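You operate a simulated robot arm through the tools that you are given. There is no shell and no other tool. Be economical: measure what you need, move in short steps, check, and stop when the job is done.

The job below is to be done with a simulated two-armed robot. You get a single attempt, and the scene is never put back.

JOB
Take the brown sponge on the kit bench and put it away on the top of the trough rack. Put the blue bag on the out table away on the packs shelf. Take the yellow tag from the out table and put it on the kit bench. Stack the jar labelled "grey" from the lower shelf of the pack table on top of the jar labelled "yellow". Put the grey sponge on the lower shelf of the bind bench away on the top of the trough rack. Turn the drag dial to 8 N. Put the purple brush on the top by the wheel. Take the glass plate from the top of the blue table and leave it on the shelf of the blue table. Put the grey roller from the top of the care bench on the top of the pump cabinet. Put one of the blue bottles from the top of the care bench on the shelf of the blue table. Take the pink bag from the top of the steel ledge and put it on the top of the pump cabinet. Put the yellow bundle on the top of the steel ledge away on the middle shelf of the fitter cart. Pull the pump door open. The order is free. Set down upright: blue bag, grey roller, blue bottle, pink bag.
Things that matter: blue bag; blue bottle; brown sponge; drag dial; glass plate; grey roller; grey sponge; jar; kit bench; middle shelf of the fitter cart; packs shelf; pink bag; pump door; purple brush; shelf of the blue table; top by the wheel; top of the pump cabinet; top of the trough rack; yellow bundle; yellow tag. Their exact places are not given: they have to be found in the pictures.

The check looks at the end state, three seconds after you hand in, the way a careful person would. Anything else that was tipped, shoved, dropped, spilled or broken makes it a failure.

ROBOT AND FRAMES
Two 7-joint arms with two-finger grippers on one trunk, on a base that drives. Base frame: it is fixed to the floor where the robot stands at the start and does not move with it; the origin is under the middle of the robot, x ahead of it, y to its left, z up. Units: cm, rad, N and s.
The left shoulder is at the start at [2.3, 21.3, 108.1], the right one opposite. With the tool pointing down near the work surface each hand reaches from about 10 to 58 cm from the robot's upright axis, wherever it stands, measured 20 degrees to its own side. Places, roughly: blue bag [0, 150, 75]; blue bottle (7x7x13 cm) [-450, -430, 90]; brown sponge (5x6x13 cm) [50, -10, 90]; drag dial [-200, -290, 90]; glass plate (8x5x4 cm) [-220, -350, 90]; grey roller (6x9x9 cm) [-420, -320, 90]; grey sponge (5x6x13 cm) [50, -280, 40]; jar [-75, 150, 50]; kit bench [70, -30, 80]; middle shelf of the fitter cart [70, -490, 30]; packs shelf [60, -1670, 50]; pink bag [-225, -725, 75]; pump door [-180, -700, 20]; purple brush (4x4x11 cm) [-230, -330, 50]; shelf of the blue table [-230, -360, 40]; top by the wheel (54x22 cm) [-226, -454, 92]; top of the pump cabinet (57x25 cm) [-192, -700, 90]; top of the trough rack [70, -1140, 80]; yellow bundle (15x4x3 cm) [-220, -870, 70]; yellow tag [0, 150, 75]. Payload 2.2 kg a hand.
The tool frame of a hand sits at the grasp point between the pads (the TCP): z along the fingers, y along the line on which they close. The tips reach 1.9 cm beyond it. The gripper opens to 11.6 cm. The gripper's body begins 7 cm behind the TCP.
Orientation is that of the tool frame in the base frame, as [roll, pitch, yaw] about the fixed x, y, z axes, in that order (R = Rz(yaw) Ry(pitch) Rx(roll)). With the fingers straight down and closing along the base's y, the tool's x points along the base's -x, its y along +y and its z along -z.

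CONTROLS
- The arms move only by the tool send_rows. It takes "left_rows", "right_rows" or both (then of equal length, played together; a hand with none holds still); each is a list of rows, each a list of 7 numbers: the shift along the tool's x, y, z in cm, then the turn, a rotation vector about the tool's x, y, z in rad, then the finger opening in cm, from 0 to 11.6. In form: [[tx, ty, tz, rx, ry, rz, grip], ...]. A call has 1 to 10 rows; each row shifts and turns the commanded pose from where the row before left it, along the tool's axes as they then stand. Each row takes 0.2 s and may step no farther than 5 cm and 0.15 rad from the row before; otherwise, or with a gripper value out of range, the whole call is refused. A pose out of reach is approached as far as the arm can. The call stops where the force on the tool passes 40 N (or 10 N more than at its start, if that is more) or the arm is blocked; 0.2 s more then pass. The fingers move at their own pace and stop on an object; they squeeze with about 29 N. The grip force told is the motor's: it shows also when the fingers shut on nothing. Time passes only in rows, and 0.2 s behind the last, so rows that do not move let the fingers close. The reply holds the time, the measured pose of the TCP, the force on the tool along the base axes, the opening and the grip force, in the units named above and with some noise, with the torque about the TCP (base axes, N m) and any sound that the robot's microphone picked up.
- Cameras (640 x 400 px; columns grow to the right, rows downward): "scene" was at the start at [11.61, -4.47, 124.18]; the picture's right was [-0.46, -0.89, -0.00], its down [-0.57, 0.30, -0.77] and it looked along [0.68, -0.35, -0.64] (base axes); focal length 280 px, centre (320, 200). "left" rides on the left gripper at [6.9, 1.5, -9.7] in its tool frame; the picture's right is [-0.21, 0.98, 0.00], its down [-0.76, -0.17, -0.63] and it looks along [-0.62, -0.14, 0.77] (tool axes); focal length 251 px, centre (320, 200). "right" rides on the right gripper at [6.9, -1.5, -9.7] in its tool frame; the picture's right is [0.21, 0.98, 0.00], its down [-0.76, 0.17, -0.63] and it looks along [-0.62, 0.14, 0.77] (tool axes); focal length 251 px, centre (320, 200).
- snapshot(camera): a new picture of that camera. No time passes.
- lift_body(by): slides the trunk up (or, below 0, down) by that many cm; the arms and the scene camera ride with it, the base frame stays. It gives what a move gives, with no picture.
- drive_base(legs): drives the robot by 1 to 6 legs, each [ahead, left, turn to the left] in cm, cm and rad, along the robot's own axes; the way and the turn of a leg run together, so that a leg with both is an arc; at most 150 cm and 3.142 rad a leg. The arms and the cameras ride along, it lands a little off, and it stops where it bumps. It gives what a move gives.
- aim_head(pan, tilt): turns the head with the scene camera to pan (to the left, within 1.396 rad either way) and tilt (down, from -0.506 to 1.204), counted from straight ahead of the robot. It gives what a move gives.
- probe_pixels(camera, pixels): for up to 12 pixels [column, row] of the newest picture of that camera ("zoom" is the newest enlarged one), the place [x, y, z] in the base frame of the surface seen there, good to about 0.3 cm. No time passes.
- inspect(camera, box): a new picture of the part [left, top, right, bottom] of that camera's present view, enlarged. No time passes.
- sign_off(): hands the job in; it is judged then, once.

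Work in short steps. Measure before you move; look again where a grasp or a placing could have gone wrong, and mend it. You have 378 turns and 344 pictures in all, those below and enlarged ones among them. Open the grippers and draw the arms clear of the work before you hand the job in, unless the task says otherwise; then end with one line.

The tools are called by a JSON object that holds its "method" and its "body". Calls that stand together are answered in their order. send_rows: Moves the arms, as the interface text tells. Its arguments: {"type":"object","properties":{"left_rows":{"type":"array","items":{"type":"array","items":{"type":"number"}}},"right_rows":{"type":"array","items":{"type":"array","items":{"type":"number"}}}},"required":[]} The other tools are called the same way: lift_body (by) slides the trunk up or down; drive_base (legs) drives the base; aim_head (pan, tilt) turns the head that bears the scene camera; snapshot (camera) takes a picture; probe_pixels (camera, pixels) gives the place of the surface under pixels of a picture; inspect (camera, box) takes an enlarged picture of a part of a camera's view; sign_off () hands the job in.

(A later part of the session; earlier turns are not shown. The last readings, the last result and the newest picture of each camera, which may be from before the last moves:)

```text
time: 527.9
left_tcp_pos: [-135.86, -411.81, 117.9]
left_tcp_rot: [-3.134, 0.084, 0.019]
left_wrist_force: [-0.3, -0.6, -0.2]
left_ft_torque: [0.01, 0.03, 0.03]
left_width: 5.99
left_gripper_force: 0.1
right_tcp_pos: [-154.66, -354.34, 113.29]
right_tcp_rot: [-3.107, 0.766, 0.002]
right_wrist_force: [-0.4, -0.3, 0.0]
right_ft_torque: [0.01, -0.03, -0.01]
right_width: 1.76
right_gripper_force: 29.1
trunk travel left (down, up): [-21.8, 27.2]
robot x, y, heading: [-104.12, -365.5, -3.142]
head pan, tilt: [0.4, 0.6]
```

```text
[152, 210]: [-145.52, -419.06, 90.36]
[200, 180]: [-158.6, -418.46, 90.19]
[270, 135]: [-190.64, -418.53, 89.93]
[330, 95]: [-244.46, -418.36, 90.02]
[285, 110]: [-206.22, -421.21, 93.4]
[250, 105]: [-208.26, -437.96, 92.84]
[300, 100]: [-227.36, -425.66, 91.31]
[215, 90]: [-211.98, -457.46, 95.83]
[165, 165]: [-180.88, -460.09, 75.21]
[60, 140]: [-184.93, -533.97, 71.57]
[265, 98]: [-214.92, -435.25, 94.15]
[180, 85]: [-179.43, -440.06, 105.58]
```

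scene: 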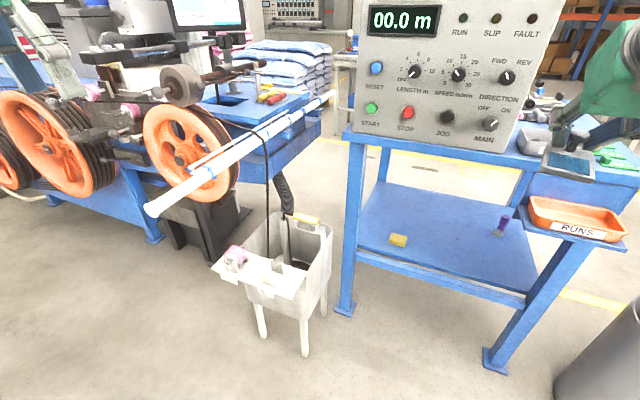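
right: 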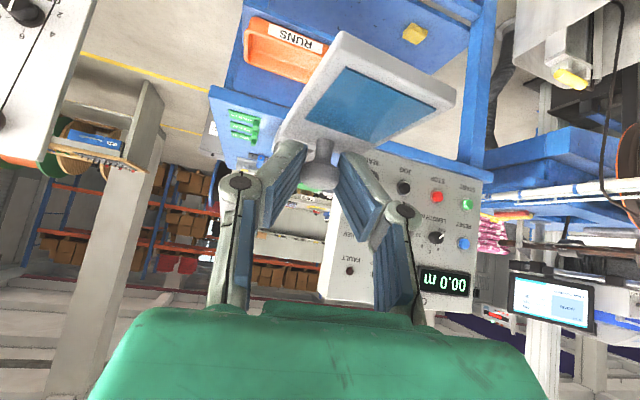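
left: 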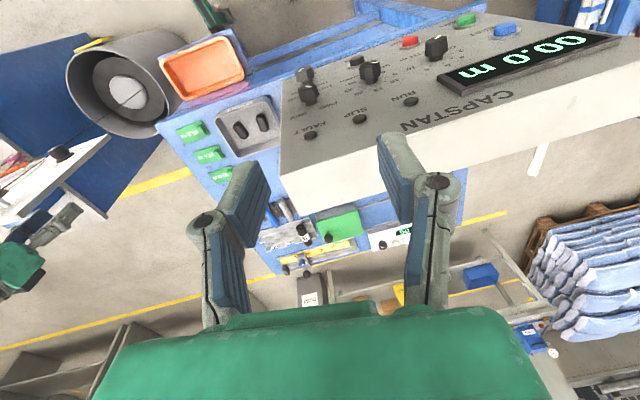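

The tube runs along x at y≈-418, z 90 — I keep the left hand at z 118 above it and leave the trunk. I lower the right hand with the plate in the free space before the table and check the elbow.

{"method": "send_rows", "body": {"right_rows": [[3.2, 0, 3.4, 0, 0, 0, 0.8], [3.2, 0, 3.4, 0, 0, 0, 0.8], [3.2, 0, 3.4, 0, 0, 0, 0.8], [3.2, 0, 3.4, 0, 0, 0, 0.8], [3.2, 0, 3.4, 0, 0, 0, 0.8], [3.2, 0, 3.4, 0, 0, 0, 0.8], [3.2, 0, 3.4, 0, 0, 0, 0.8], [3.2, 0, 3.4, 0, 0, 0, 0.8], [3.2, 0, 3.4, 0, 0, 0, 0.8], [3.2, 0, 3.4, 0, 0, 0, 0.8]]}}

{"method": "send_rows", "body": {"right_rows": [[2, 0.5, 3.8, 0, 0, 0, 0.8], [2, 0.5, 3.8, 0, 0, 0, 0.8], [2, 0.5, 3.8, 0, 0, 0, 0.8]]}}

{"method": "aim_head", "body": {"pan": -0.2, "tilt": 0.85}}

{"method": "snapshot", "body": {"camera": "scene"}}

```text
time: 530.1
left_tcp_pos: [-135.94, -411.9, 117.9]
left_tcp_rot: [-3.132, 0.084, 0.02]
left_wrist_force: [0.4, -0.4, -1.1]
left_ft_torque: [0.0, -0.02, -0.02]
left_width: 6.01
left_gripper_force: 0.2
right_tcp_pos: [-154.93, -353.02, 66.28]
right_tcp_rot: [-3.109, 0.765, 0.001]
right_wrist_force: [1.3, 0.2, -0.6]
right_ft_torque: [0.03, -0.02, -0.02]
right_width: 1.74
right_gripper_force: 29.2
trunk travel left (down, up): [-21.8, 27.2]
robot x, y, heading: [-104.02, -366.04, -3.142]
head pan, tilt: [0.4, 0.6]
```

```text
time: 530.9
left_tcp_pos: [-135.99, -411.67, 117.92]
left_tcp_rot: [-3.135, 0.083, 0.02]
left_wrist_force: [0.0, 0.3, -0.6]
left_ft_torque: [-0.03, 0.01, 0.01]
left_width: 5.99
left_gripper_force: 0.1
right_tcp_pos: [-158.63, -353.94, 53.66]
right_tcp_rot: [-3.109, 0.764, 0.0]
right_wrist_force: [-0.1, 0.0, -0.8]
right_ft_torque: [0.03, 0.0, -0.02]
right_width: 1.77
right_gripper_force: 28.8
trunk travel left (down, up): [-21.8, 27.2]
robot x, y, heading: [-104.32, -365.92, -3.143]
head pan, tilt: [0.4, 0.6]
```

```text
time: 531.9
left_tcp_pos: [-135.84, -411.93, 117.95]
left_tcp_rot: [-3.132, 0.084, 0.02]
left_wrist_force: [-1.1, -0.9, -0.7]
left_ft_torque: [0.0, -0.02, 0.02]
left_width: 6.02
left_gripper_force: 0.1
right_tcp_pos: [-158.52, -354.36, 53.79]
right_tcp_rot: [-3.107, 0.764, 0.001]
right_wrist_force: [-0.7, 0.0, -0.8]
right_ft_torque: [0.01, 0.01, -0.01]
right_width: 1.77
right_gripper_force: 28.5
trunk travel left (down, up): [-21.8, 27.2]
robot x, y, heading: [-104.15, -366.06, -3.144]
head pan, tilt: [-0.201, 0.85]
```

```text
161 pictures are left
```

scene: 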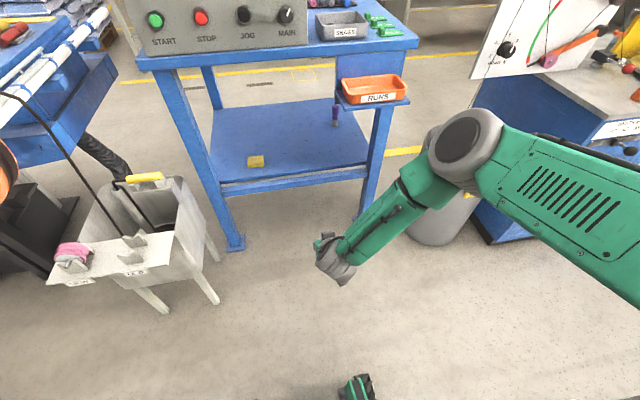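

I probe the elbow and forearm.

{"method": "probe_pixels", "body": {"camera": "scene", "pixels": [[435, 150], [450, 120], [480, 115], [430, 190], [460, 180], [340, 255], [375, 225], [410, 180]]}}

{"method": "snapshot", "body": {"camera": "right"}}

```text
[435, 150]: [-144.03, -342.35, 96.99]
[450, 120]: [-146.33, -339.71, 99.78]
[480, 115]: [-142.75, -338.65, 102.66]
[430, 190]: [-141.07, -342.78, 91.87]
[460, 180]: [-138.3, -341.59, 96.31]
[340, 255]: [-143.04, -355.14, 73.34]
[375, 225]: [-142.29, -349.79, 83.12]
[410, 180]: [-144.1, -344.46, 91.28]
```

```text
160 pictures are left
```

right: 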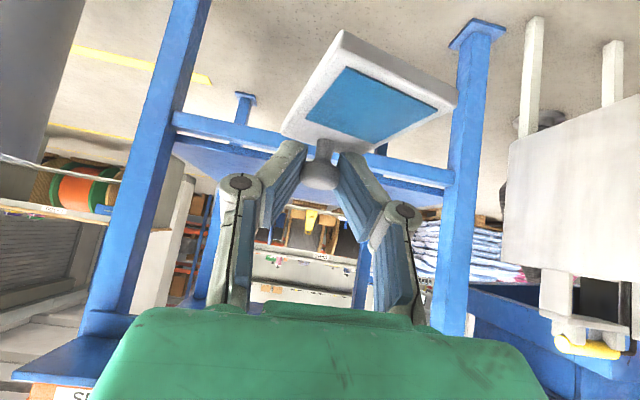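

The elbow is only 12 cm behind the TCP; I extend the hand 11 cm farther ahead (and 4 cm left) before driving in.

{"method": "send_rows", "body": {"right_rows": [[-2.6, 1.3, 2.5, 0, 0, 0, 0.8], [-2.6, 1.3, 2.5, 0, 0, 0, 0.8], [-2.6, 1.3, 2.5, 0, 0, 0, 0.8]]}}

{"method": "snapshot", "body": {"camera": "scene"}}

{"method": "probe_pixels", "body": {"camera": "scene", "pixels": [[435, 150], [450, 120], [480, 110], [425, 190], [345, 235], [330, 245], [300, 240], [400, 190]]}}

```text
time: 532.7
left_tcp_pos: [-135.88, -411.94, 117.84]
left_tcp_rot: [-3.133, 0.082, 0.018]
left_wrist_force: [0.6, -0.4, -0.5]
left_ft_torque: [0.02, 0.0, -0.03]
left_width: 5.98
left_gripper_force: 0.1
right_tcp_pos: [-169.48, -358.03, 53.88]
right_tcp_rot: [-3.106, 0.764, 0.002]
right_wrist_force: [-0.6, 0.7, 0.2]
right_ft_torque: [0.03, 0.0, -0.02]
right_width: 1.78
right_gripper_force: 29.5
trunk travel left (down, up): [-21.8, 27.2]
robot x, y, heading: [-103.95, -365.95, -3.14]
head pan, tilt: [-0.201, 0.85]
```

```text
159 pictures are left
```

scene: 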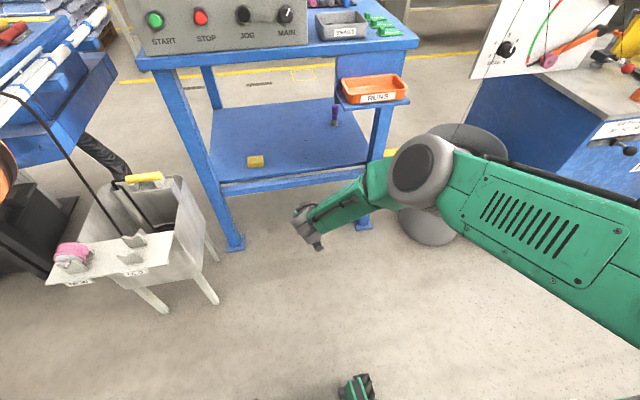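

```text
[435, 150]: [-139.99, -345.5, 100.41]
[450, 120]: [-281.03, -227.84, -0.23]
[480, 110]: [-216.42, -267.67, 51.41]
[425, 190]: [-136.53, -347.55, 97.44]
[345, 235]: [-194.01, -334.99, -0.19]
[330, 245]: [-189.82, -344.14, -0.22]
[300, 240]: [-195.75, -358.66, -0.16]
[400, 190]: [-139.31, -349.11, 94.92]
```

The elbow is now 28 cm behind. I drive 43 cm ahead and 4 left, so the plate comes over the shelf with 8 cm clearance.

{"method": "drive_base", "body": {"legs": [[20, 4, 0], [22, 0, 0]]}}

{"method": "snapshot", "body": {"camera": "scene"}}

{"method": "snapshot", "body": {"camera": "right"}}

```text
time: 535.7
left_tcp_pos: [-178.62, -416.17, 117.97]
left_tcp_rot: [-3.133, 0.085, 0.021]
left_wrist_force: [-0.7, -0.1, 0.4]
left_ft_torque: [0.0, -0.02, -0.05]
left_width: 6.0
left_gripper_force: 0.0
right_tcp_pos: [-212.21, -362.29, 53.8]
right_tcp_rot: [-3.107, 0.765, 0.003]
right_wrist_force: [0.4, -0.1, 0.0]
right_ft_torque: [-0.03, 0.03, 0.0]
right_width: 1.73
right_gripper_force: 29.4
trunk travel left (down, up): [-21.8, 27.2]
robot x, y, heading: [-146.59, -370.57, -3.142]
head pan, tilt: [-0.201, 0.85]
```

```text
158 pictures are left
```

scene: 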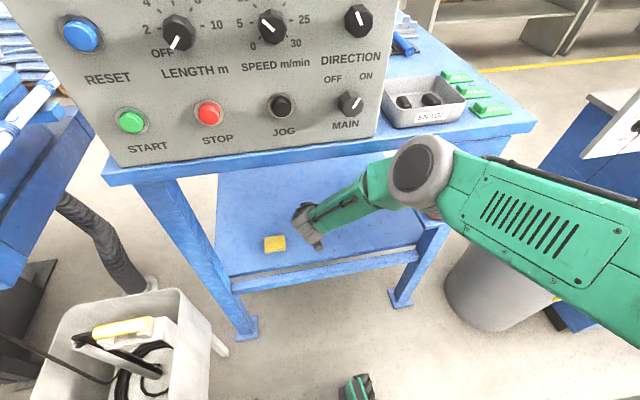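

```text
157 pictures are left
```

right: 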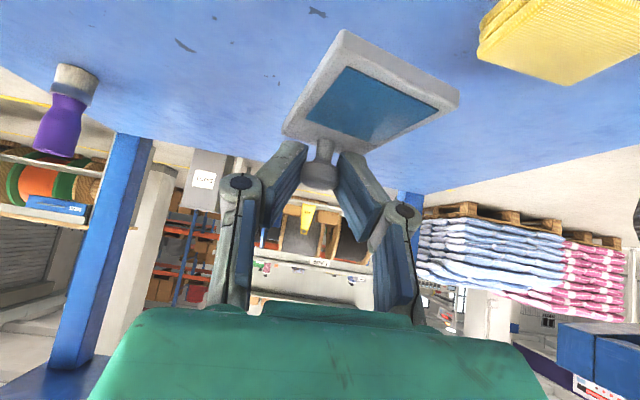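

Plate hovers over the shelf, clear of the yellow pad and the brush. I lower 7.2 cm then creep to contact.

{"method": "send_rows", "body": {"right_rows": [[1.25, 0, 1.3, 0, 0, 0, 0.8], [1.25, 0, 1.3, 0, 0, 0, 0.8], [1.25, 0, 1.3, 0, 0, 0, 0.8], [1.25, 0, 1.3, 0, 0, 0, 0.8], [0, 0, 0, 0, 0, 0, 0.8]]}}

{"method": "send_rows", "body": {"right_rows": [[0.27, 0, 0.29, 0, 0, 0, 0.8], [0.27, 0, 0.29, 0, 0, 0, 0.8], [0, 0, 0, 0, 0, 0, 0.8]]}}

{"method": "snapshot", "body": {"camera": "right"}}

```text
time: 536.9
left_tcp_pos: [-178.08, -416.21, 118.03]
left_tcp_rot: [-3.133, 0.088, 0.022]
left_wrist_force: [-0.5, 0.1, 1.1]
left_ft_torque: [0.01, 0.02, 0.01]
left_width: 6.02
left_gripper_force: 0.0
right_tcp_pos: [-212.14, -362.3, 46.59]
right_tcp_rot: [-3.109, 0.767, 0.003]
right_wrist_force: [0.6, -0.8, -0.1]
right_ft_torque: [0.03, -0.01, 0.0]
right_width: 1.73
right_gripper_force: 29.4
trunk travel left (down, up): [-21.8, 27.2]
robot x, y, heading: [-146.95, -370.01, -3.138]
head pan, tilt: [-0.201, 0.85]
```

```text
time: 537.7
left_tcp_pos: [-178.26, -416.24, 118.09]
left_tcp_rot: [-3.132, 0.086, 0.021]
left_wrist_force: [1.0, 0.4, -0.3]
left_ft_torque: [0.02, 0.0, 0.03]
left_width: 6.0
left_gripper_force: 0.2
right_tcp_pos: [-212.2, -362.27, 46.39]
right_tcp_rot: [-3.107, 0.769, 0.004]
right_wrist_force: [-0.3, 0.1, -0.9]
right_ft_torque: [-0.02, 0.0, 0.0]
right_width: 1.74
right_gripper_force: 28.9
right hand out of reach, approached as far as the arm can: row 2
trunk travel left (down, up): [-21.8, 27.2]
robot x, y, heading: [-146.85, -370.04, -3.142]
head pan, tilt: [-0.201, 0.85]
```

```text
156 pictures are left
```

right: 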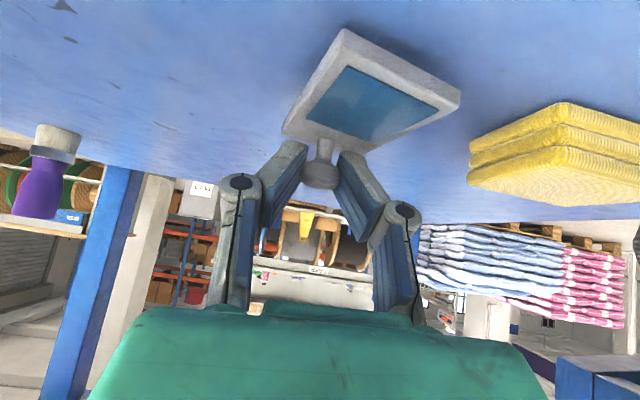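

The arm's reach ends 0.8 cm too high; I lower the trunk 0.7 cm.

{"method": "lift_body", "body": {"by": -0.7}}

{"method": "lift_body", "body": {"by": -0.3}}

{"method": "inspect", "body": {"camera": "right", "box": [240, 10, 480, 200]}}

```text
time: 538.2
left_tcp_pos: [-178.08, -416.23, 117.33]
left_tcp_rot: [-3.133, 0.09, 0.021]
left_wrist_force: [0.9, -0.6, 0.5]
left_ft_torque: [-0.01, -0.01, 0.01]
left_width: 5.97
left_gripper_force: 0.1
right_tcp_pos: [-212.07, -362.34, 45.71]
right_tcp_rot: [-3.109, 0.769, 0.004]
right_wrist_force: [0.1, -1.0, -0.8]
right_ft_torque: [0.05, -0.01, -0.01]
right_width: 1.7
right_gripper_force: 29.2
trunk travel left (down, up): [-21.1, 27.9]
robot x, y, heading: [-146.94, -370.29, -3.14]
head pan, tilt: [-0.201, 0.85]
```

```text
time: 538.7
left_tcp_pos: [-178.17, -416.15, 116.94]
left_tcp_rot: [-3.133, 0.087, 0.02]
left_wrist_force: [-0.1, -0.4, 0.4]
left_ft_torque: [-0.05, 0.0, 0.04]
left_width: 5.98
left_gripper_force: 0.1
right_tcp_pos: [-212.19, -362.33, 45.36]
right_tcp_rot: [-3.108, 0.77, 0.004]
right_wrist_force: [-0.9, 0.3, 5.4]
right_ft_torque: [0.03, -0.25, 0.02]
right_width: 1.69
right_gripper_force: 29.1
trunk travel left (down, up): [-20.8, 28.2]
robot x, y, heading: [-146.72, -370.03, -3.139]
head pan, tilt: [-0.201, 0.85]
```

```text
2.11 times, centred on (360, 105) of right
```

zoom: 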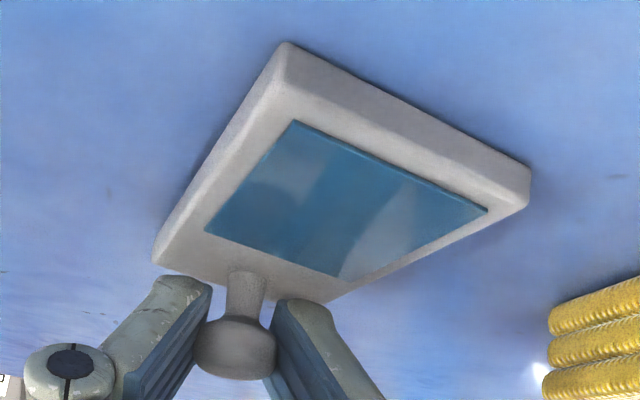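

Plate rests on the shelf (5 N). I open to 4.5 and retreat along the tool axis, then check.

{"method": "send_rows", "body": {"right_rows": [[0, 0, 0, 0, 0, 0, 3], [0, 0, 0, 0, 0, 0, 4.5], [0, 0, 0, 0, 0, 0, 4.5], [0, 0, -1.5, 0, 0, 0, 4.5], [0, 0, -2.5, 0, 0, 0, 4.5], [0, 0, -3, 0, 0, 0, 4.5]]}}

{"method": "snapshot", "body": {"camera": "right"}}

```text
time: 540.1
left_tcp_pos: [-178.21, -416.08, 116.99]
left_tcp_rot: [-3.134, 0.088, 0.023]
left_wrist_force: [0.2, 0.0, -0.7]
left_ft_torque: [0.02, 0.04, -0.01]
left_width: 5.99
left_gripper_force: 0.0
right_tcp_pos: [-207.22, -362.42, 50.53]
right_tcp_rot: [-3.109, 0.77, 0.004]
right_wrist_force: [0.4, -0.1, -0.1]
right_ft_torque: [-0.02, -0.01, -0.02]
right_width: 4.51
right_gripper_force: 0.1
trunk travel left (down, up): [-20.8, 28.2]
robot x, y, heading: [-147.1, -370.07, -3.139]
head pan, tilt: [-0.201, 0.85]
```

```text
154 pictures are left
```

right: 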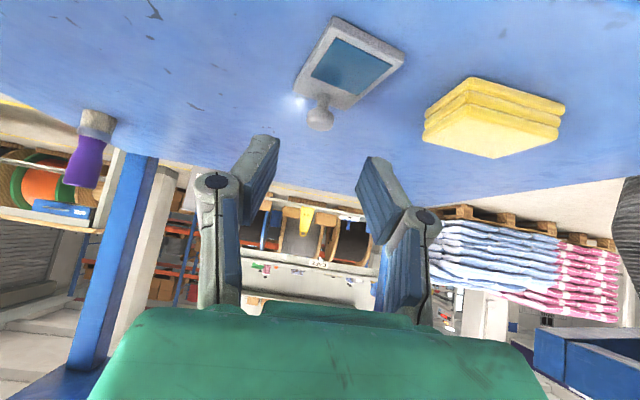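

The plate is on the shelf. For the brush (35 cm deep in the shelf) I test in free space how the arm looks low and fully stretched: back off, lower the trunk, level the hand.

{"method": "drive_base", "body": {"legs": [[-50, 0, 0]]}}

{"method": "lift_body", "body": {"by": -20}}

{"method": "send_rows", "body": {"right_rows": [[0, 0, -1, 0, -0.13, 0, 8], [0, 0, -1, 0, -0.13, 0, 8], [0, 0, -1, 0, -0.13, 0, 8], [0, 0, 0, 0, -0.13, 0, 8], [0, 0, 0, 0, -0.13, 0, 8], [0, 0, 0, 0, -0.13, 0, 8]]}}

{"method": "snapshot", "body": {"camera": "scene"}}

```text
time: 543.0
left_tcp_pos: [-131.51, -415.97, 116.97]
left_tcp_rot: [-3.134, 0.088, 0.003]
left_wrist_force: [-0.1, -0.1, -0.1]
left_ft_torque: [0.01, 0.06, -0.04]
left_width: 5.98
left_gripper_force: 0.1
right_tcp_pos: [-159.61, -361.78, 50.57]
right_tcp_rot: [-3.107, 0.768, -0.014]
right_wrist_force: [0.2, 0.7, -0.4]
right_ft_torque: [-0.01, -0.02, 0.01]
right_width: 4.51
right_gripper_force: 0.0
trunk travel left (down, up): [-20.8, 28.2]
robot x, y, heading: [-99.2, -370.71, 3.122]
head pan, tilt: [-0.201, 0.85]
```

```text
time: 545.1
left_tcp_pos: [-131.39, -415.81, 97.11]
left_tcp_rot: [-3.131, 0.089, 0.004]
left_wrist_force: [0.3, -0.1, -0.5]
left_ft_torque: [0.04, 0.0, 0.01]
left_width: 5.99
left_gripper_force: 0.0
right_tcp_pos: [-159.58, -361.61, 30.6]
right_tcp_rot: [-3.109, 0.77, -0.014]
right_wrist_force: [-0.9, -0.1, 0.3]
right_ft_torque: [0.0, 0.03, -0.01]
right_width: 4.49
right_gripper_force: 0.0
trunk travel left (down, up): [-0.8, 48.2]
robot x, y, heading: [-99.3, -370.52, 3.125]
head pan, tilt: [-0.201, 0.85]
```

```text
time: 546.5
left_tcp_pos: [-131.35, -415.9, 97.08]
left_tcp_rot: [-3.132, 0.087, 0.003]
left_wrist_force: [-0.1, 0.5, -0.5]
left_ft_torque: [0.02, 0.01, 0.0]
left_width: 6.0
left_gripper_force: 0.0
right_tcp_pos: [-157.15, -361.88, 32.69]
right_tcp_rot: [-2.195, 1.541, 0.911]
right_wrist_force: [-0.1, 0.4, 1.2]
right_ft_torque: [0.0, 0.0, -0.03]
right_width: 8.01
right_gripper_force: 0.1
trunk travel left (down, up): [-0.8, 48.2]
robot x, y, heading: [-99.68, -370.23, 3.122]
head pan, tilt: [-0.201, 0.85]
```

```text
153 pictures are left
```

scene: 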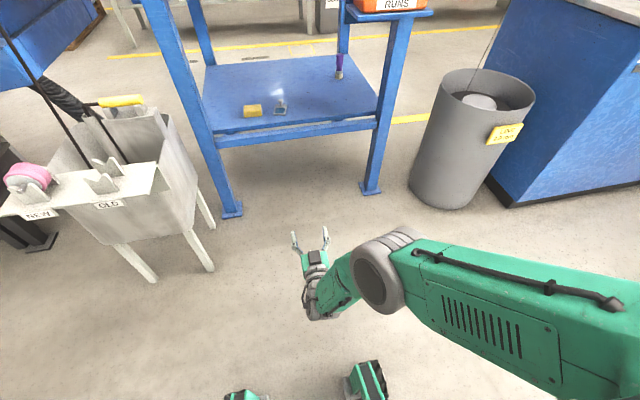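

{"method": "send_rows", "body": {"right_rows": [[-3.4, 0, 3.2, 0, 0, 0, 8], [-3.4, 0, 3.2, 0, 0, 0, 8], [-3.4, 0, 3.2, 0, 0, 0, 8], [-3.4, 0, 3.2, 0, 0, 0, 8], [0, 0, 3.2, 0, 0, 0, 8]]}}

{"method": "snapshot", "body": {"camera": "scene"}}

{"method": "probe_pixels", "body": {"camera": "scene", "pixels": [[370, 250], [400, 235], [360, 270], [385, 300], [340, 270], [420, 250], [310, 260], [330, 245]]}}

```text
time: 547.7
left_tcp_pos: [-131.27, -415.73, 97.21]
left_tcp_rot: [-3.136, 0.089, 0.002]
left_wrist_force: [-0.2, -0.3, -0.6]
left_ft_torque: [0.0, 0.0, -0.03]
left_width: 6.01
left_gripper_force: 0.1
right_tcp_pos: [-173.51, -361.59, 45.58]
right_tcp_rot: [-2.297, 1.539, 0.807]
right_wrist_force: [-0.7, -0.9, -0.2]
right_ft_torque: [0.0, 0.0, 0.03]
right_width: 8.0
right_gripper_force: 0.1
trunk travel left (down, up): [-0.8, 48.2]
robot x, y, heading: [-99.49, -370.41, 3.126]
head pan, tilt: [-0.201, 0.85]
```

```text
152 pictures are left
```

scene: 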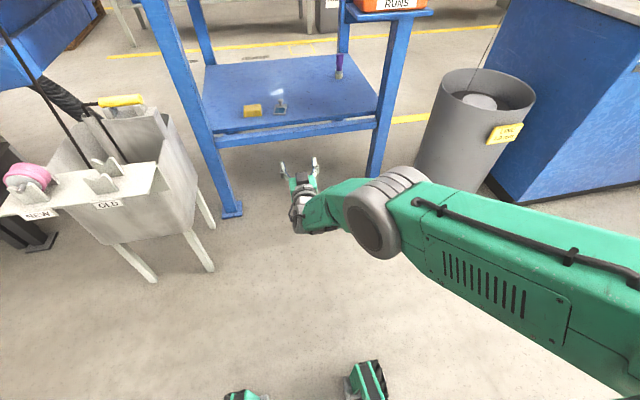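

```text
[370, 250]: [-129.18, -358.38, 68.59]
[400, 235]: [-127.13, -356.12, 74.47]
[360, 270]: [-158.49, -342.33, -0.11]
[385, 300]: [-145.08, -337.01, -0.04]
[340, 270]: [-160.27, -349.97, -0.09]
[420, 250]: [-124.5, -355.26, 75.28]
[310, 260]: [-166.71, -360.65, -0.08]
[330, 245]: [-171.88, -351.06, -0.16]
```

Stretched low, the elbow is at z<78 and 44 cm behind the TCP — good for reaching under the table. I swing the hand to the right side with 0.25 rad yaw, ready for the brush.

{"method": "send_rows", "body": {"right_rows": [[0, 0, 0, 0.125, 0, 0, 8], [0, -3, 0, 0.125, 0, 0, 8], [0, -4.2, 0, 0, 0, 0, 8], [0, -4.2, 0, 0, 0, 0, 8], [0, -4.2, 0, 0, 0, 0, 8], [0, -4.2, 0, 0, 0, 0, 8], [0, -4.2, 0, 0, 0, 0, 8], [0, 0, 0, 0, 0, 0, 8]]}}

{"method": "snapshot", "body": {"camera": "scene"}}

{"method": "probe_pixels", "body": {"camera": "scene", "pixels": [[339, 58], [339, 73], [336, 65], [343, 65], [370, 150], [385, 40]]}}

```text
time: 549.5
left_tcp_pos: [-131.24, -415.85, 97.14]
left_tcp_rot: [-3.134, 0.088, 0.004]
left_wrist_force: [-0.1, 0.1, -0.5]
left_ft_torque: [0.0, 0.05, 0.02]
left_width: 6.01
left_gripper_force: 0.0
right_tcp_pos: [-166.82, -338.22, 46.35]
right_tcp_rot: [-2.023, 1.541, 0.831]
right_wrist_force: [0.0, 0.1, -0.2]
right_ft_torque: [-0.01, -0.02, -0.01]
right_width: 8.0
right_gripper_force: 0.0
trunk travel left (down, up): [-0.8, 48.2]
robot x, y, heading: [-99.31, -370.45, 3.13]
head pan, tilt: [-0.201, 0.85]
```

```text
151 pictures are left
```

scene: 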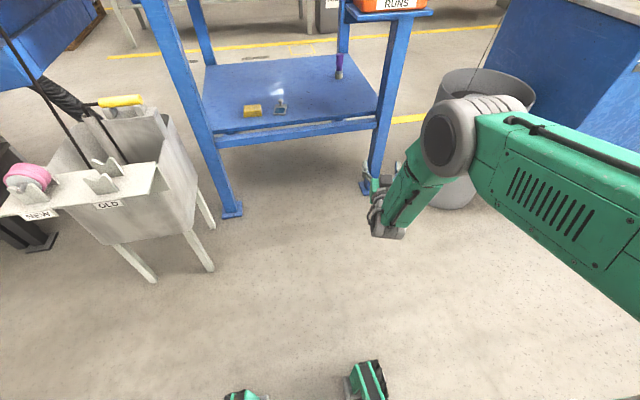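

```text
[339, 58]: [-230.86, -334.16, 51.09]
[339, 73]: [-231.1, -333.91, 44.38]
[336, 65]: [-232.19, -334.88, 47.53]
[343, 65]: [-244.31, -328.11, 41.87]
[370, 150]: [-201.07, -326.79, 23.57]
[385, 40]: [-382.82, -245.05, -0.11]
```

{"method": "send_rows", "body": {"right_rows": [[0, 0, 3, 0, 0, 0, 8], [0, 0, 3, 0, 0, 0, 8], [0, 0, 2.5, 0, 0, 0, 8]]}}

{"method": "snapshot", "body": {"camera": "scene"}}

{"method": "probe_pixels", "body": {"camera": "scene", "pixels": [[420, 140], [440, 120], [460, 110], [430, 170], [450, 200], [400, 180], [480, 120], [400, 160]]}}

```text
time: 550.3
left_tcp_pos: [-131.21, -415.83, 97.27]
left_tcp_rot: [-3.136, 0.089, 0.004]
left_wrist_force: [0.1, -0.6, 0.0]
left_ft_torque: [-0.01, 0.02, 0.0]
left_width: 6.04
left_gripper_force: 0.0
right_tcp_pos: [-175.06, -335.82, 46.25]
right_tcp_rot: [-2.059, 1.539, 0.796]
right_wrist_force: [-0.7, 0.3, -0.4]
right_ft_torque: [0.0, 0.01, 0.01]
right_width: 8.01
right_gripper_force: 0.0
trunk travel left (down, up): [-0.8, 48.2]
robot x, y, heading: [-99.25, -369.96, 3.127]
head pan, tilt: [-0.201, 0.85]
```

```text
150 pictures are left
```

scene: 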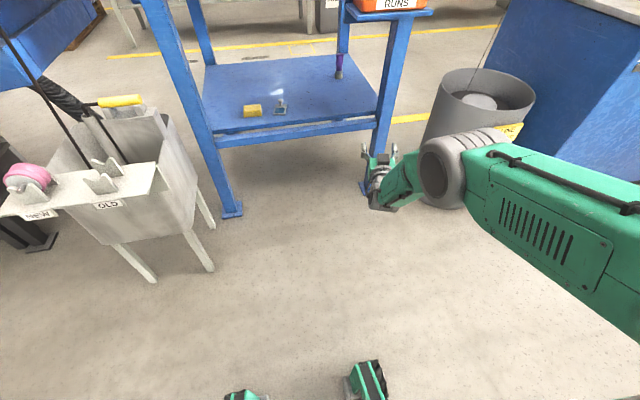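

```text
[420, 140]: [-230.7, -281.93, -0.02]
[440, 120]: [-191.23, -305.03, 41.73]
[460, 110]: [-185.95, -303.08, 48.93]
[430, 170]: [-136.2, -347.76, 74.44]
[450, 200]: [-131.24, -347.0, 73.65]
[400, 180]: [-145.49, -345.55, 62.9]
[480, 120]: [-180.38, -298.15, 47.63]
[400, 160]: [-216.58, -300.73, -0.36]
```

{"method": "send_rows", "body": {"right_rows": [[0, 0, 1.5, 0, 0, 0, 8], [0, 0, 1.5, 0, 0, 0, 8], [0, 0, 0, 0, 0, 0, 8]]}}

{"method": "inspect", "body": {"camera": "scene", "box": [340, 100, 540, 240]}}

{"method": "probe_pixels", "body": {"camera": "zoom", "pixels": [[270, 200], [300, 130], [340, 110], [400, 105], [260, 250], [290, 160], [440, 120], [230, 200]]}}

```text
time: 551.1
left_tcp_pos: [-131.14, -415.84, 97.18]
left_tcp_rot: [-3.136, 0.09, 0.003]
left_wrist_force: [0.1, 0.9, 0.1]
left_ft_torque: [0.0, 0.01, -0.04]
left_width: 6.0
left_gripper_force: 0.1
right_tcp_pos: [-177.99, -335.28, 46.34]
right_tcp_rot: [-2.026, 1.542, 0.829]
right_wrist_force: [0.5, -0.6, 0.3]
right_ft_torque: [0.01, 0.02, 0.01]
right_width: 7.99
right_gripper_force: 0.0
trunk travel left (down, up): [-0.8, 48.2]
robot x, y, heading: [-99.22, -370.24, 3.127]
head pan, tilt: [-0.201, 0.85]
```

```text
2.86 times, centred on (440, 170) of scene
```

zoom: 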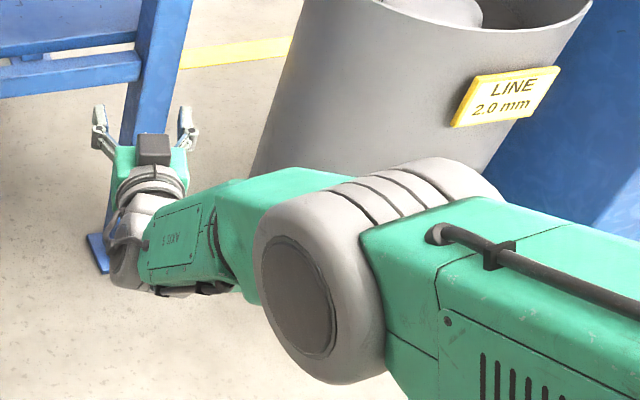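

```text
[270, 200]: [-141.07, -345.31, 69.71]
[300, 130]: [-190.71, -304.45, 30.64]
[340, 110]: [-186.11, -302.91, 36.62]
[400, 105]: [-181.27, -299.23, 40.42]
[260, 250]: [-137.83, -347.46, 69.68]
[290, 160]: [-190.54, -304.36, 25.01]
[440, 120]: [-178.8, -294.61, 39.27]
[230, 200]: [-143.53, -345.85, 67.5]
```

{"method": "probe_pixels", "body": {"camera": "zoom", "pixels": [[350, 185], [420, 170], [450, 175], [320, 200], [480, 200], [380, 180]]}}

```text
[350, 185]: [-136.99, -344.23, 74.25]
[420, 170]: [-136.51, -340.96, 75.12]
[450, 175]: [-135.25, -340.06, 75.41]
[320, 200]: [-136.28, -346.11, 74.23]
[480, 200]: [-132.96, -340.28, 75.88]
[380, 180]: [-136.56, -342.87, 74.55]
```

{"method": "lift_body", "body": {"by": -0.7}}

{"method": "send_rows", "body": {"right_rows": [[-0.2, 0, 1.2, 0, 0, 0, 8], [-0.2, 0, 1.2, 0, 0, 0, 8], [0, 0, 0, 0, 0, 0, 8]]}}

{"method": "inspect", "body": {"camera": "scene", "box": [340, 100, 540, 240]}}

{"method": "probe_pixels", "body": {"camera": "zoom", "pixels": [[350, 200], [420, 185], [450, 190], [320, 215], [480, 210], [110, 130]]}}

```text
time: 551.7
left_tcp_pos: [-131.22, -415.86, 96.46]
left_tcp_rot: [-3.135, 0.087, 0.004]
left_wrist_force: [0.5, 0.2, 0.8]
left_ft_torque: [0.02, 0.03, 0.02]
left_width: 6.01
left_gripper_force: 0.2
right_tcp_pos: [-177.98, -335.24, 45.56]
right_tcp_rot: [-2.021, 1.542, 0.831]
right_wrist_force: [0.1, -0.7, 0.1]
right_ft_torque: [-0.03, -0.01, 0.03]
right_width: 8.0
right_gripper_force: 0.1
trunk travel left (down, up): [-0.1, 48.9]
robot x, y, heading: [-99.33, -370.08, 3.125]
head pan, tilt: [-0.201, 0.85]
```

```text
time: 552.5
left_tcp_pos: [-131.33, -415.72, 96.52]
left_tcp_rot: [-3.136, 0.089, 0.005]
left_wrist_force: [0.1, 0.2, 0.1]
left_ft_torque: [0.03, 0.03, 0.01]
left_width: 6.03
left_gripper_force: 0.1
right_tcp_pos: [-179.77, -334.49, 46.37]
right_tcp_rot: [-2.037, 1.54, 0.819]
right_wrist_force: [-0.3, -0.2, -0.3]
right_ft_torque: [-0.01, 0.02, 0.04]
right_width: 7.99
right_gripper_force: 0.0
right hand out of reach, approached as far as the arm can: row 2
trunk travel left (down, up): [-0.1, 48.9]
robot x, y, heading: [-99.42, -370.66, 3.12]
head pan, tilt: [-0.201, 0.85]
```

```text
2.86 times, centred on (440, 170) of scene
```

zoom: 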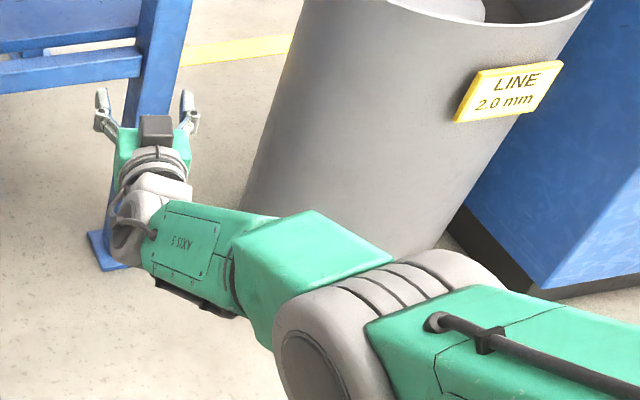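

```text
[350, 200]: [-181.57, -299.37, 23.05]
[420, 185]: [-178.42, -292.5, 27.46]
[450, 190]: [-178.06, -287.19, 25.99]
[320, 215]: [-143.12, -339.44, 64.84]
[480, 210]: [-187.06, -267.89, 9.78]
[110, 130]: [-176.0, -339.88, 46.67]
```

The arm is now straight with the elbow well below the RUNS tray. The hand camera would scrape the shelf, so I pitch 0.26 rad down and raise the TCP to z≈50.5.

{"method": "send_rows", "body": {"right_rows": [[-1.5, 0, 0, 0, 0.13, 0, 8], [-1.5, 0, 0, 0, 0.13, 0, 8], [-1.4, 0, 0, 0, 0, 0, 8], [0, 0, 0, 0, 0, 0, 8]]}}

{"method": "snapshot", "body": {"camera": "right"}}

{"method": "inspect", "body": {"camera": "scene", "box": [340, 100, 540, 240]}}

{"method": "probe_pixels", "body": {"camera": "zoom", "pixels": [[350, 230], [300, 220], [330, 250], [420, 260], [110, 130], [250, 230]]}}

```text
time: 553.5
left_tcp_pos: [-131.11, -415.8, 96.44]
left_tcp_rot: [-3.135, 0.089, 0.004]
left_wrist_force: [0.6, 0.1, 0.2]
left_ft_torque: [-0.01, -0.03, 0.01]
left_width: 6.01
left_gripper_force: 0.1
right_tcp_pos: [-183.35, -334.37, 49.05]
right_tcp_rot: [-3.043, 1.294, -0.19]
right_wrist_force: [-0.6, 0.7, -0.3]
right_ft_torque: [0.0, -0.01, -0.02]
right_width: 8.02
right_gripper_force: 0.2
right hand out of reach, approached as far as the arm can: row 1, 2
trunk travel left (down, up): [-0.1, 48.9]
robot x, y, heading: [-99.12, -370.29, 3.122]
head pan, tilt: [-0.201, 0.85]
```

```text
147 pictures are left
```

right: 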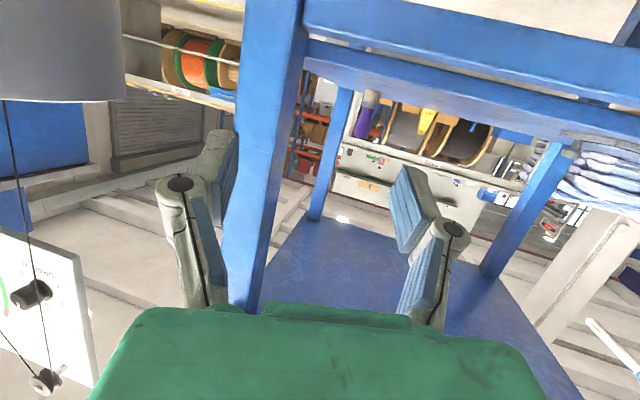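

```text
2.86 times, centred on (440, 170) of scene
```

zoom: 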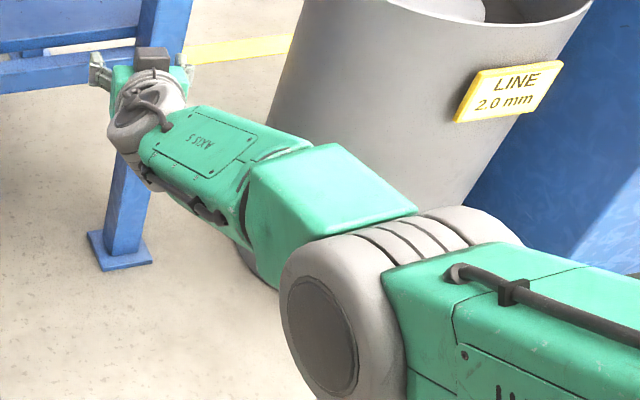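

```text
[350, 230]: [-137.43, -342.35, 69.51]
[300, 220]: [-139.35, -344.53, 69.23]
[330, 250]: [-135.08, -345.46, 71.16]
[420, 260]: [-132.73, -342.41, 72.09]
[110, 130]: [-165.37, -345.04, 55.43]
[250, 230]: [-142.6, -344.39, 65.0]
```

The hand points past the leg with ~1 cm to spare. I narrow the fingers to 6, raise 1 cm, drive 20 cm with 2 cm left, and check.

{"method": "send_rows", "body": {"right_rows": [[-1, 0, 0, 0, 0, 0, 6], [0, 0, 0, 0, 0, 0, 6]]}}

{"method": "drive_base", "body": {"legs": [[18, 2.2, 0]]}}

{"method": "snapshot", "body": {"camera": "right"}}

{"method": "snapshot", "body": {"camera": "scene"}}

```text
time: 554.1
left_tcp_pos: [-131.27, -415.81, 96.59]
left_tcp_rot: [-3.134, 0.088, 0.005]
left_wrist_force: [0.5, -0.2, -0.3]
left_ft_torque: [0.02, 0.0, 0.0]
left_width: 5.97
left_gripper_force: 0.0
right_tcp_pos: [-183.74, -334.27, 49.87]
right_tcp_rot: [-3.043, 1.295, -0.192]
right_wrist_force: [0.6, -0.4, 0.0]
right_ft_torque: [-0.03, -0.04, -0.02]
right_width: 6.0
right_gripper_force: 0.0
right hand out of reach, approached as far as the arm can: row 1
trunk travel left (down, up): [-0.1, 48.9]
robot x, y, heading: [-99.99, -370.67, 3.126]
head pan, tilt: [-0.201, 0.85]
```

```text
time: 555.6
left_tcp_pos: [-149.0, -417.7, 96.47]
left_tcp_rot: [-3.134, 0.09, 0.004]
left_wrist_force: [0.1, -0.3, -0.2]
left_ft_torque: [0.05, -0.05, 0.01]
left_width: 6.02
left_gripper_force: 0.1
right_tcp_pos: [-201.22, -336.11, 49.88]
right_tcp_rot: [-3.042, 1.295, -0.193]
right_wrist_force: [-0.2, -0.4, -0.2]
right_ft_torque: [-0.01, 0.0, 0.01]
right_width: 5.99
right_gripper_force: 0.1
trunk travel left (down, up): [-0.1, 48.9]
robot x, y, heading: [-117.07, -372.32, 3.126]
head pan, tilt: [-0.201, 0.85]
```

```text
145 pictures are left
```

right: 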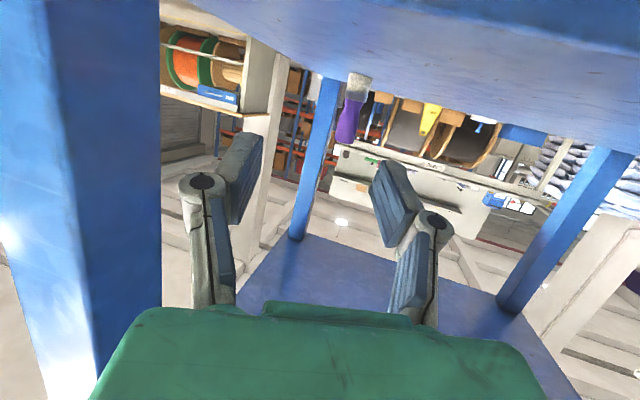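

```text
144 pictures are left
```

scene: 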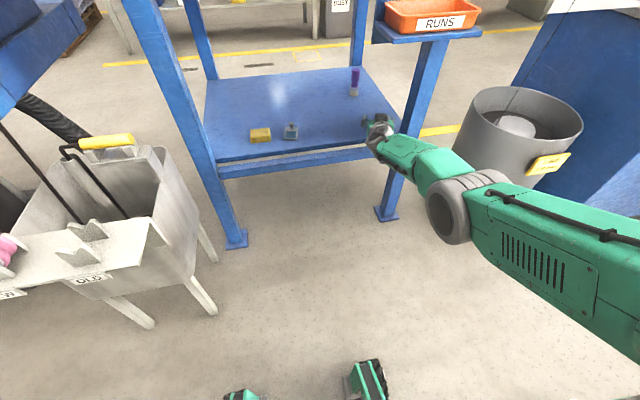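

Passing the leg safely; I raise the left hand a bit (tube below it) and drive 16 cm more, then check.

{"method": "send_rows", "body": {"left_rows": [[0, 0, -3, 0, 0, 0, 6], [0, 0, -3, 0, 0, 0, 6]]}}

{"method": "drive_base", "body": {"legs": [[17, -0.8, 0]]}}

{"method": "snapshot", "body": {"camera": "right"}}

{"method": "probe_pixels", "body": {"camera": "right", "pixels": [[330, 90], [325, 110], [320, 130], [335, 70], [315, 140]]}}

```text
time: 556.2
left_tcp_pos: [-147.85, -417.89, 102.64]
left_tcp_rot: [-3.133, 0.092, 0.002]
left_wrist_force: [0.0, 0.0, 0.2]
left_ft_torque: [0.03, 0.02, 0.0]
left_width: 6.02
left_gripper_force: 0.0
right_tcp_pos: [-201.19, -335.92, 50.01]
right_tcp_rot: [-3.045, 1.298, -0.195]
right_wrist_force: [-0.3, 0.0, -0.4]
right_ft_torque: [0.01, 0.0, 0.01]
right_width: 6.0
right_gripper_force: 0.1
trunk travel left (down, up): [-0.1, 48.9]
robot x, y, heading: [-116.88, -372.23, 3.127]
head pan, tilt: [-0.201, 0.85]
```

```text
time: 557.6
left_tcp_pos: [-164.78, -416.67, 102.54]
left_tcp_rot: [-3.134, 0.091, -0.001]
left_wrist_force: [-0.1, -0.5, 0.0]
left_ft_torque: [-0.01, -0.01, -0.02]
left_width: 5.99
left_gripper_force: 0.1
right_tcp_pos: [-217.87, -334.67, 49.95]
right_tcp_rot: [-3.041, 1.296, -0.197]
right_wrist_force: [-0.1, 0.5, -0.6]
right_ft_torque: [0.0, 0.03, 0.0]
right_width: 5.98
right_gripper_force: 0.0
trunk travel left (down, up): [-0.1, 48.9]
robot x, y, heading: [-133.59, -371.66, 3.122]
head pan, tilt: [-0.201, 0.85]
```

```text
143 pictures are left
```

right: 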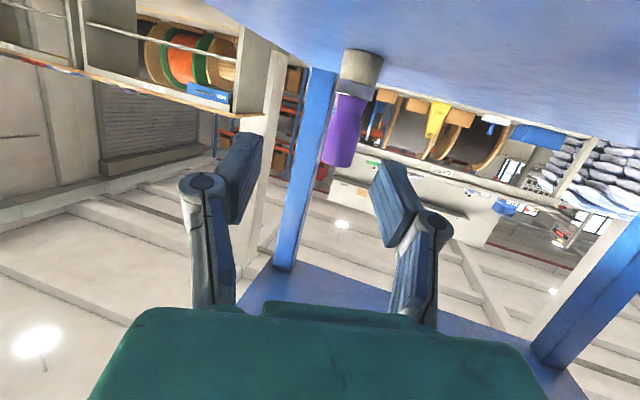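

```text
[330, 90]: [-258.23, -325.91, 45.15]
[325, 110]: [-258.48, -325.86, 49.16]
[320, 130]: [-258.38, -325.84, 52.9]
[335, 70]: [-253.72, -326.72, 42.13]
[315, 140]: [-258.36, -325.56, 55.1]
```

{"method": "probe_pixels", "body": {"camera": "right", "pixels": [[345, 120], [338, 150], [350, 100], [360, 70], [352, 130], [335, 130], [340, 160]]}}

```text
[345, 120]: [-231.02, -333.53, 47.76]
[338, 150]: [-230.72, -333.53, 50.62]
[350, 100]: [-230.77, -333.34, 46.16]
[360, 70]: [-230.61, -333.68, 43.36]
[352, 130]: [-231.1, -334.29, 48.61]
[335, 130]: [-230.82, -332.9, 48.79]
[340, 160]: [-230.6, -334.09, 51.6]
```

Brush axis ≈(-232,-333.5). I drive the remaining 13.3 cm (0.9 right), then close.

{"method": "drive_base", "body": {"legs": [[13.3, -0.9, 0]]}}

{"method": "snapshot", "body": {"camera": "right"}}

```text
time: 558.9
left_tcp_pos: [-177.67, -415.6, 102.63]
left_tcp_rot: [-3.133, 0.093, -0.004]
left_wrist_force: [-1.0, 0.7, 0.2]
left_ft_torque: [0.0, -0.04, -0.02]
left_width: 5.99
left_gripper_force: 0.0
right_tcp_pos: [-230.93, -333.33, 50.14]
right_tcp_rot: [-3.038, 1.301, -0.197]
right_wrist_force: [0.1, 0.5, -0.7]
right_ft_torque: [0.02, 0.05, 0.01]
right_width: 6.01
right_gripper_force: 0.0
trunk travel left (down, up): [-0.1, 48.9]
robot x, y, heading: [-147.08, -370.3, 3.116]
head pan, tilt: [-0.201, 0.85]
```

```text
142 pictures are left
```

right: 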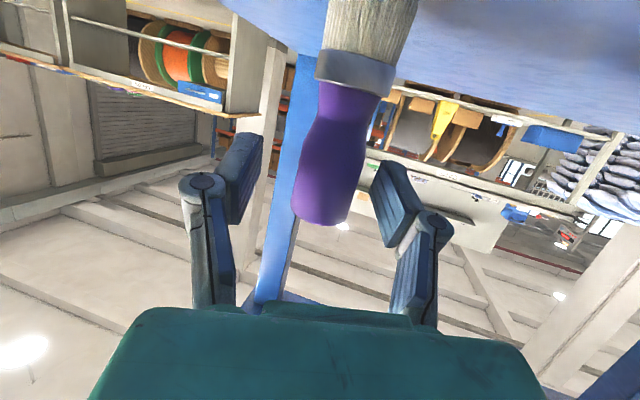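

The brush handle is between the pads. Closing, lifting 3 cm, and looking.

{"method": "send_rows", "body": {"right_rows": [[0, 0, 0, 0, 0, 0, 3], [0, 0, 0, 0, 0, 0, 1.5], [0, 0, 0, 0, 0, 0, 1.5], [0, 0, 0, 0, 0, 0, 1.5], [-0.8, 0, 0, 0, 0, 0, 1.5], [-1, 0, 0, 0, 0, 0, 1.5], [-1.2, 0, 0, 0, 0, 0, 1.5]]}}

{"method": "snapshot", "body": {"camera": "right"}}

```text
time: 560.5
left_tcp_pos: [-177.29, -415.55, 102.79]
left_tcp_rot: [-3.135, 0.098, -0.003]
left_wrist_force: [0.8, -0.3, -0.2]
left_ft_torque: [0.01, 0.01, -0.01]
left_width: 5.99
left_gripper_force: 0.1
right_tcp_pos: [-232.12, -333.16, 53.08]
right_tcp_rot: [-3.047, 1.304, -0.204]
right_wrist_force: [0.4, -0.9, 0.1]
right_ft_torque: [0.03, -0.01, 0.01]
right_width: 3.21
right_gripper_force: 29.1
right hand out of reach, approached as far as the arm can: row 6
trunk travel left (down, up): [-0.1, 48.9]
robot x, y, heading: [-146.87, -370.36, 3.121]
head pan, tilt: [-0.201, 0.85]
```

```text
141 pictures are left
```

right: 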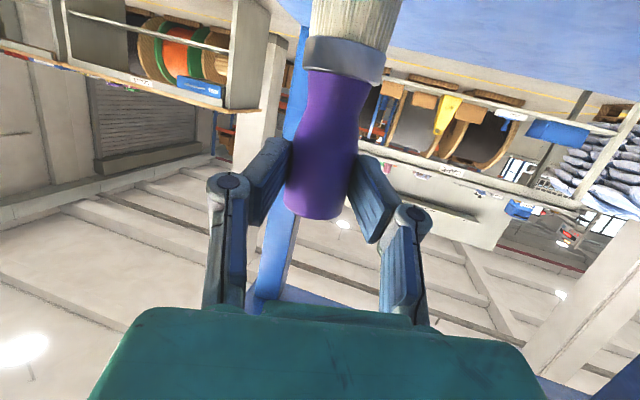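

Brush held. I back out along the same line.

{"method": "drive_base", "body": {"legs": [[-13, 0.9, 0], [-17, 0.8, 0], [-30, 0, 0]]}}

{"method": "aim_head", "body": {"pan": 0.5, "tilt": 0.5}}

{"method": "snapshot", "body": {"camera": "scene"}}

```text
time: 564.5
left_tcp_pos: [-117.0, -418.71, 102.73]
left_tcp_rot: [-3.135, 0.097, 0.004]
left_wrist_force: [-0.1, 0.0, -0.3]
left_ft_torque: [0.01, 0.01, -0.02]
left_width: 6.02
left_gripper_force: 0.1
right_tcp_pos: [-172.37, -336.7, 53.15]
right_tcp_rot: [-3.049, 1.305, -0.199]
right_wrist_force: [0.1, -0.8, -0.6]
right_ft_torque: [0.01, -0.06, 0.01]
right_width: 3.2
right_gripper_force: 28.8
trunk travel left (down, up): [-0.1, 48.9]
robot x, y, heading: [-86.72, -373.12, 3.124]
head pan, tilt: [-0.201, 0.85]
```

```text
time: 565.6
left_tcp_pos: [-116.69, -418.65, 102.84]
left_tcp_rot: [-3.133, 0.101, 0.003]
left_wrist_force: [0.0, -0.9, -0.4]
left_ft_torque: [0.0, 0.01, -0.02]
left_width: 6.0
left_gripper_force: 0.1
right_tcp_pos: [-172.4, -336.72, 53.15]
right_tcp_rot: [-3.049, 1.308, -0.201]
right_wrist_force: [-0.1, 0.2, -0.5]
right_ft_torque: [0.02, 0.03, -0.03]
right_width: 3.19
right_gripper_force: 29.3
trunk travel left (down, up): [-0.1, 48.9]
robot x, y, heading: [-86.45, -372.94, 3.128]
head pan, tilt: [0.499, 0.499]
```

```text
140 pictures are left
```

scene: 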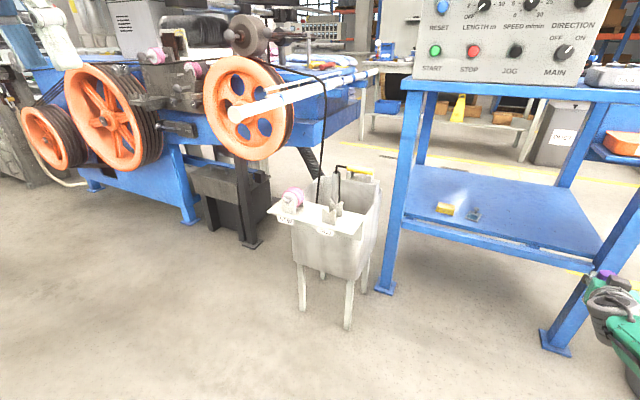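

The top by the wheel is the blue surface behind the front orange wheel (245,100). I raise the trunk for a better view and measure.

{"method": "lift_body", "body": {"by": 24}}

{"method": "drive_base", "body": {"legs": [[0, 55, 0]]}}

{"method": "aim_head", "body": {"pan": 0.15, "tilt": 0.4}}

{"method": "snapshot", "body": {"camera": "scene"}}

{"method": "inspect", "body": {"camera": "scene", "box": [180, 60, 460, 240]}}

```text
time: 568.1
left_tcp_pos: [-116.73, -418.78, 126.81]
left_tcp_rot: [-3.132, 0.101, 0.003]
left_wrist_force: [-0.2, -0.6, 0.1]
left_ft_torque: [-0.05, 0.0, -0.03]
left_width: 6.01
left_gripper_force: 0.0
right_tcp_pos: [-172.47, -336.68, 77.09]
right_tcp_rot: [-3.048, 1.306, -0.2]
right_wrist_force: [-0.2, 0.6, -0.7]
right_ft_torque: [-0.02, 0.0, 0.03]
right_width: 3.19
right_gripper_force: 28.9
trunk travel left (down, up): [-24.1, 24.9]
robot x, y, heading: [-86.68, -372.98, 3.125]
head pan, tilt: [0.499, 0.499]
```

```text
time: 571.2
left_tcp_pos: [-117.52, -472.53, 127.15]
left_tcp_rot: [-3.14, 0.098, 0.003]
left_wrist_force: [-0.4, 0.1, -1.0]
left_ft_torque: [-0.03, 0.01, -0.04]
left_width: 6.0
left_gripper_force: 0.0
right_tcp_pos: [-173.37, -390.78, 77.1]
right_tcp_rot: [-3.063, 1.305, -0.212]
right_wrist_force: [0.2, -0.2, -0.8]
right_ft_torque: [0.0, 0.02, 0.03]
right_width: 3.19
right_gripper_force: 29.4
trunk travel left (down, up): [-24.1, 24.9]
robot x, y, heading: [-87.29, -427.29, 3.128]
head pan, tilt: [0.499, 0.499]
```

```text
time: 572.1
left_tcp_pos: [-117.04, -472.99, 126.97]
left_tcp_rot: [-3.138, 0.101, 0.004]
left_wrist_force: [0.1, -0.2, -0.3]
left_ft_torque: [-0.02, 0.01, 0.02]
left_width: 5.99
left_gripper_force: 0.1
right_tcp_pos: [-173.4, -391.07, 77.25]
right_tcp_rot: [-3.055, 1.308, -0.204]
right_wrist_force: [0.1, 1.0, -1.4]
right_ft_torque: [-0.05, -0.03, 0.02]
right_width: 3.21
right_gripper_force: 28.8
trunk travel left (down, up): [-24.1, 24.9]
robot x, y, heading: [-87.49, -427.64, 3.124]
head pan, tilt: [0.15, 0.4]
```

```text
139 pictures are left
```

scene: 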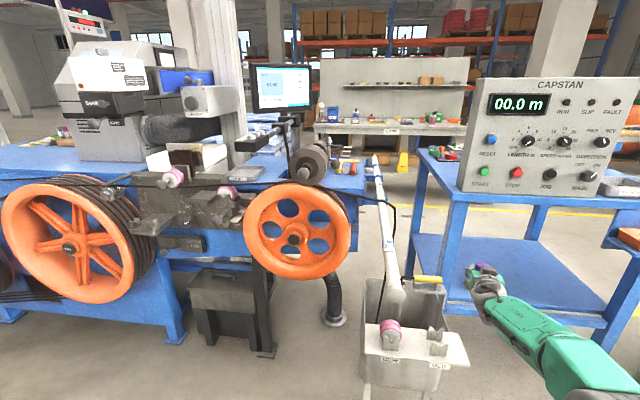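

```text
2.22 times, centred on (320, 150) of scene
```

zoom: 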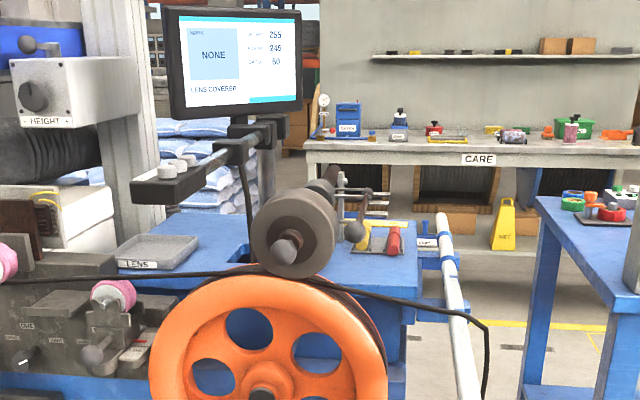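

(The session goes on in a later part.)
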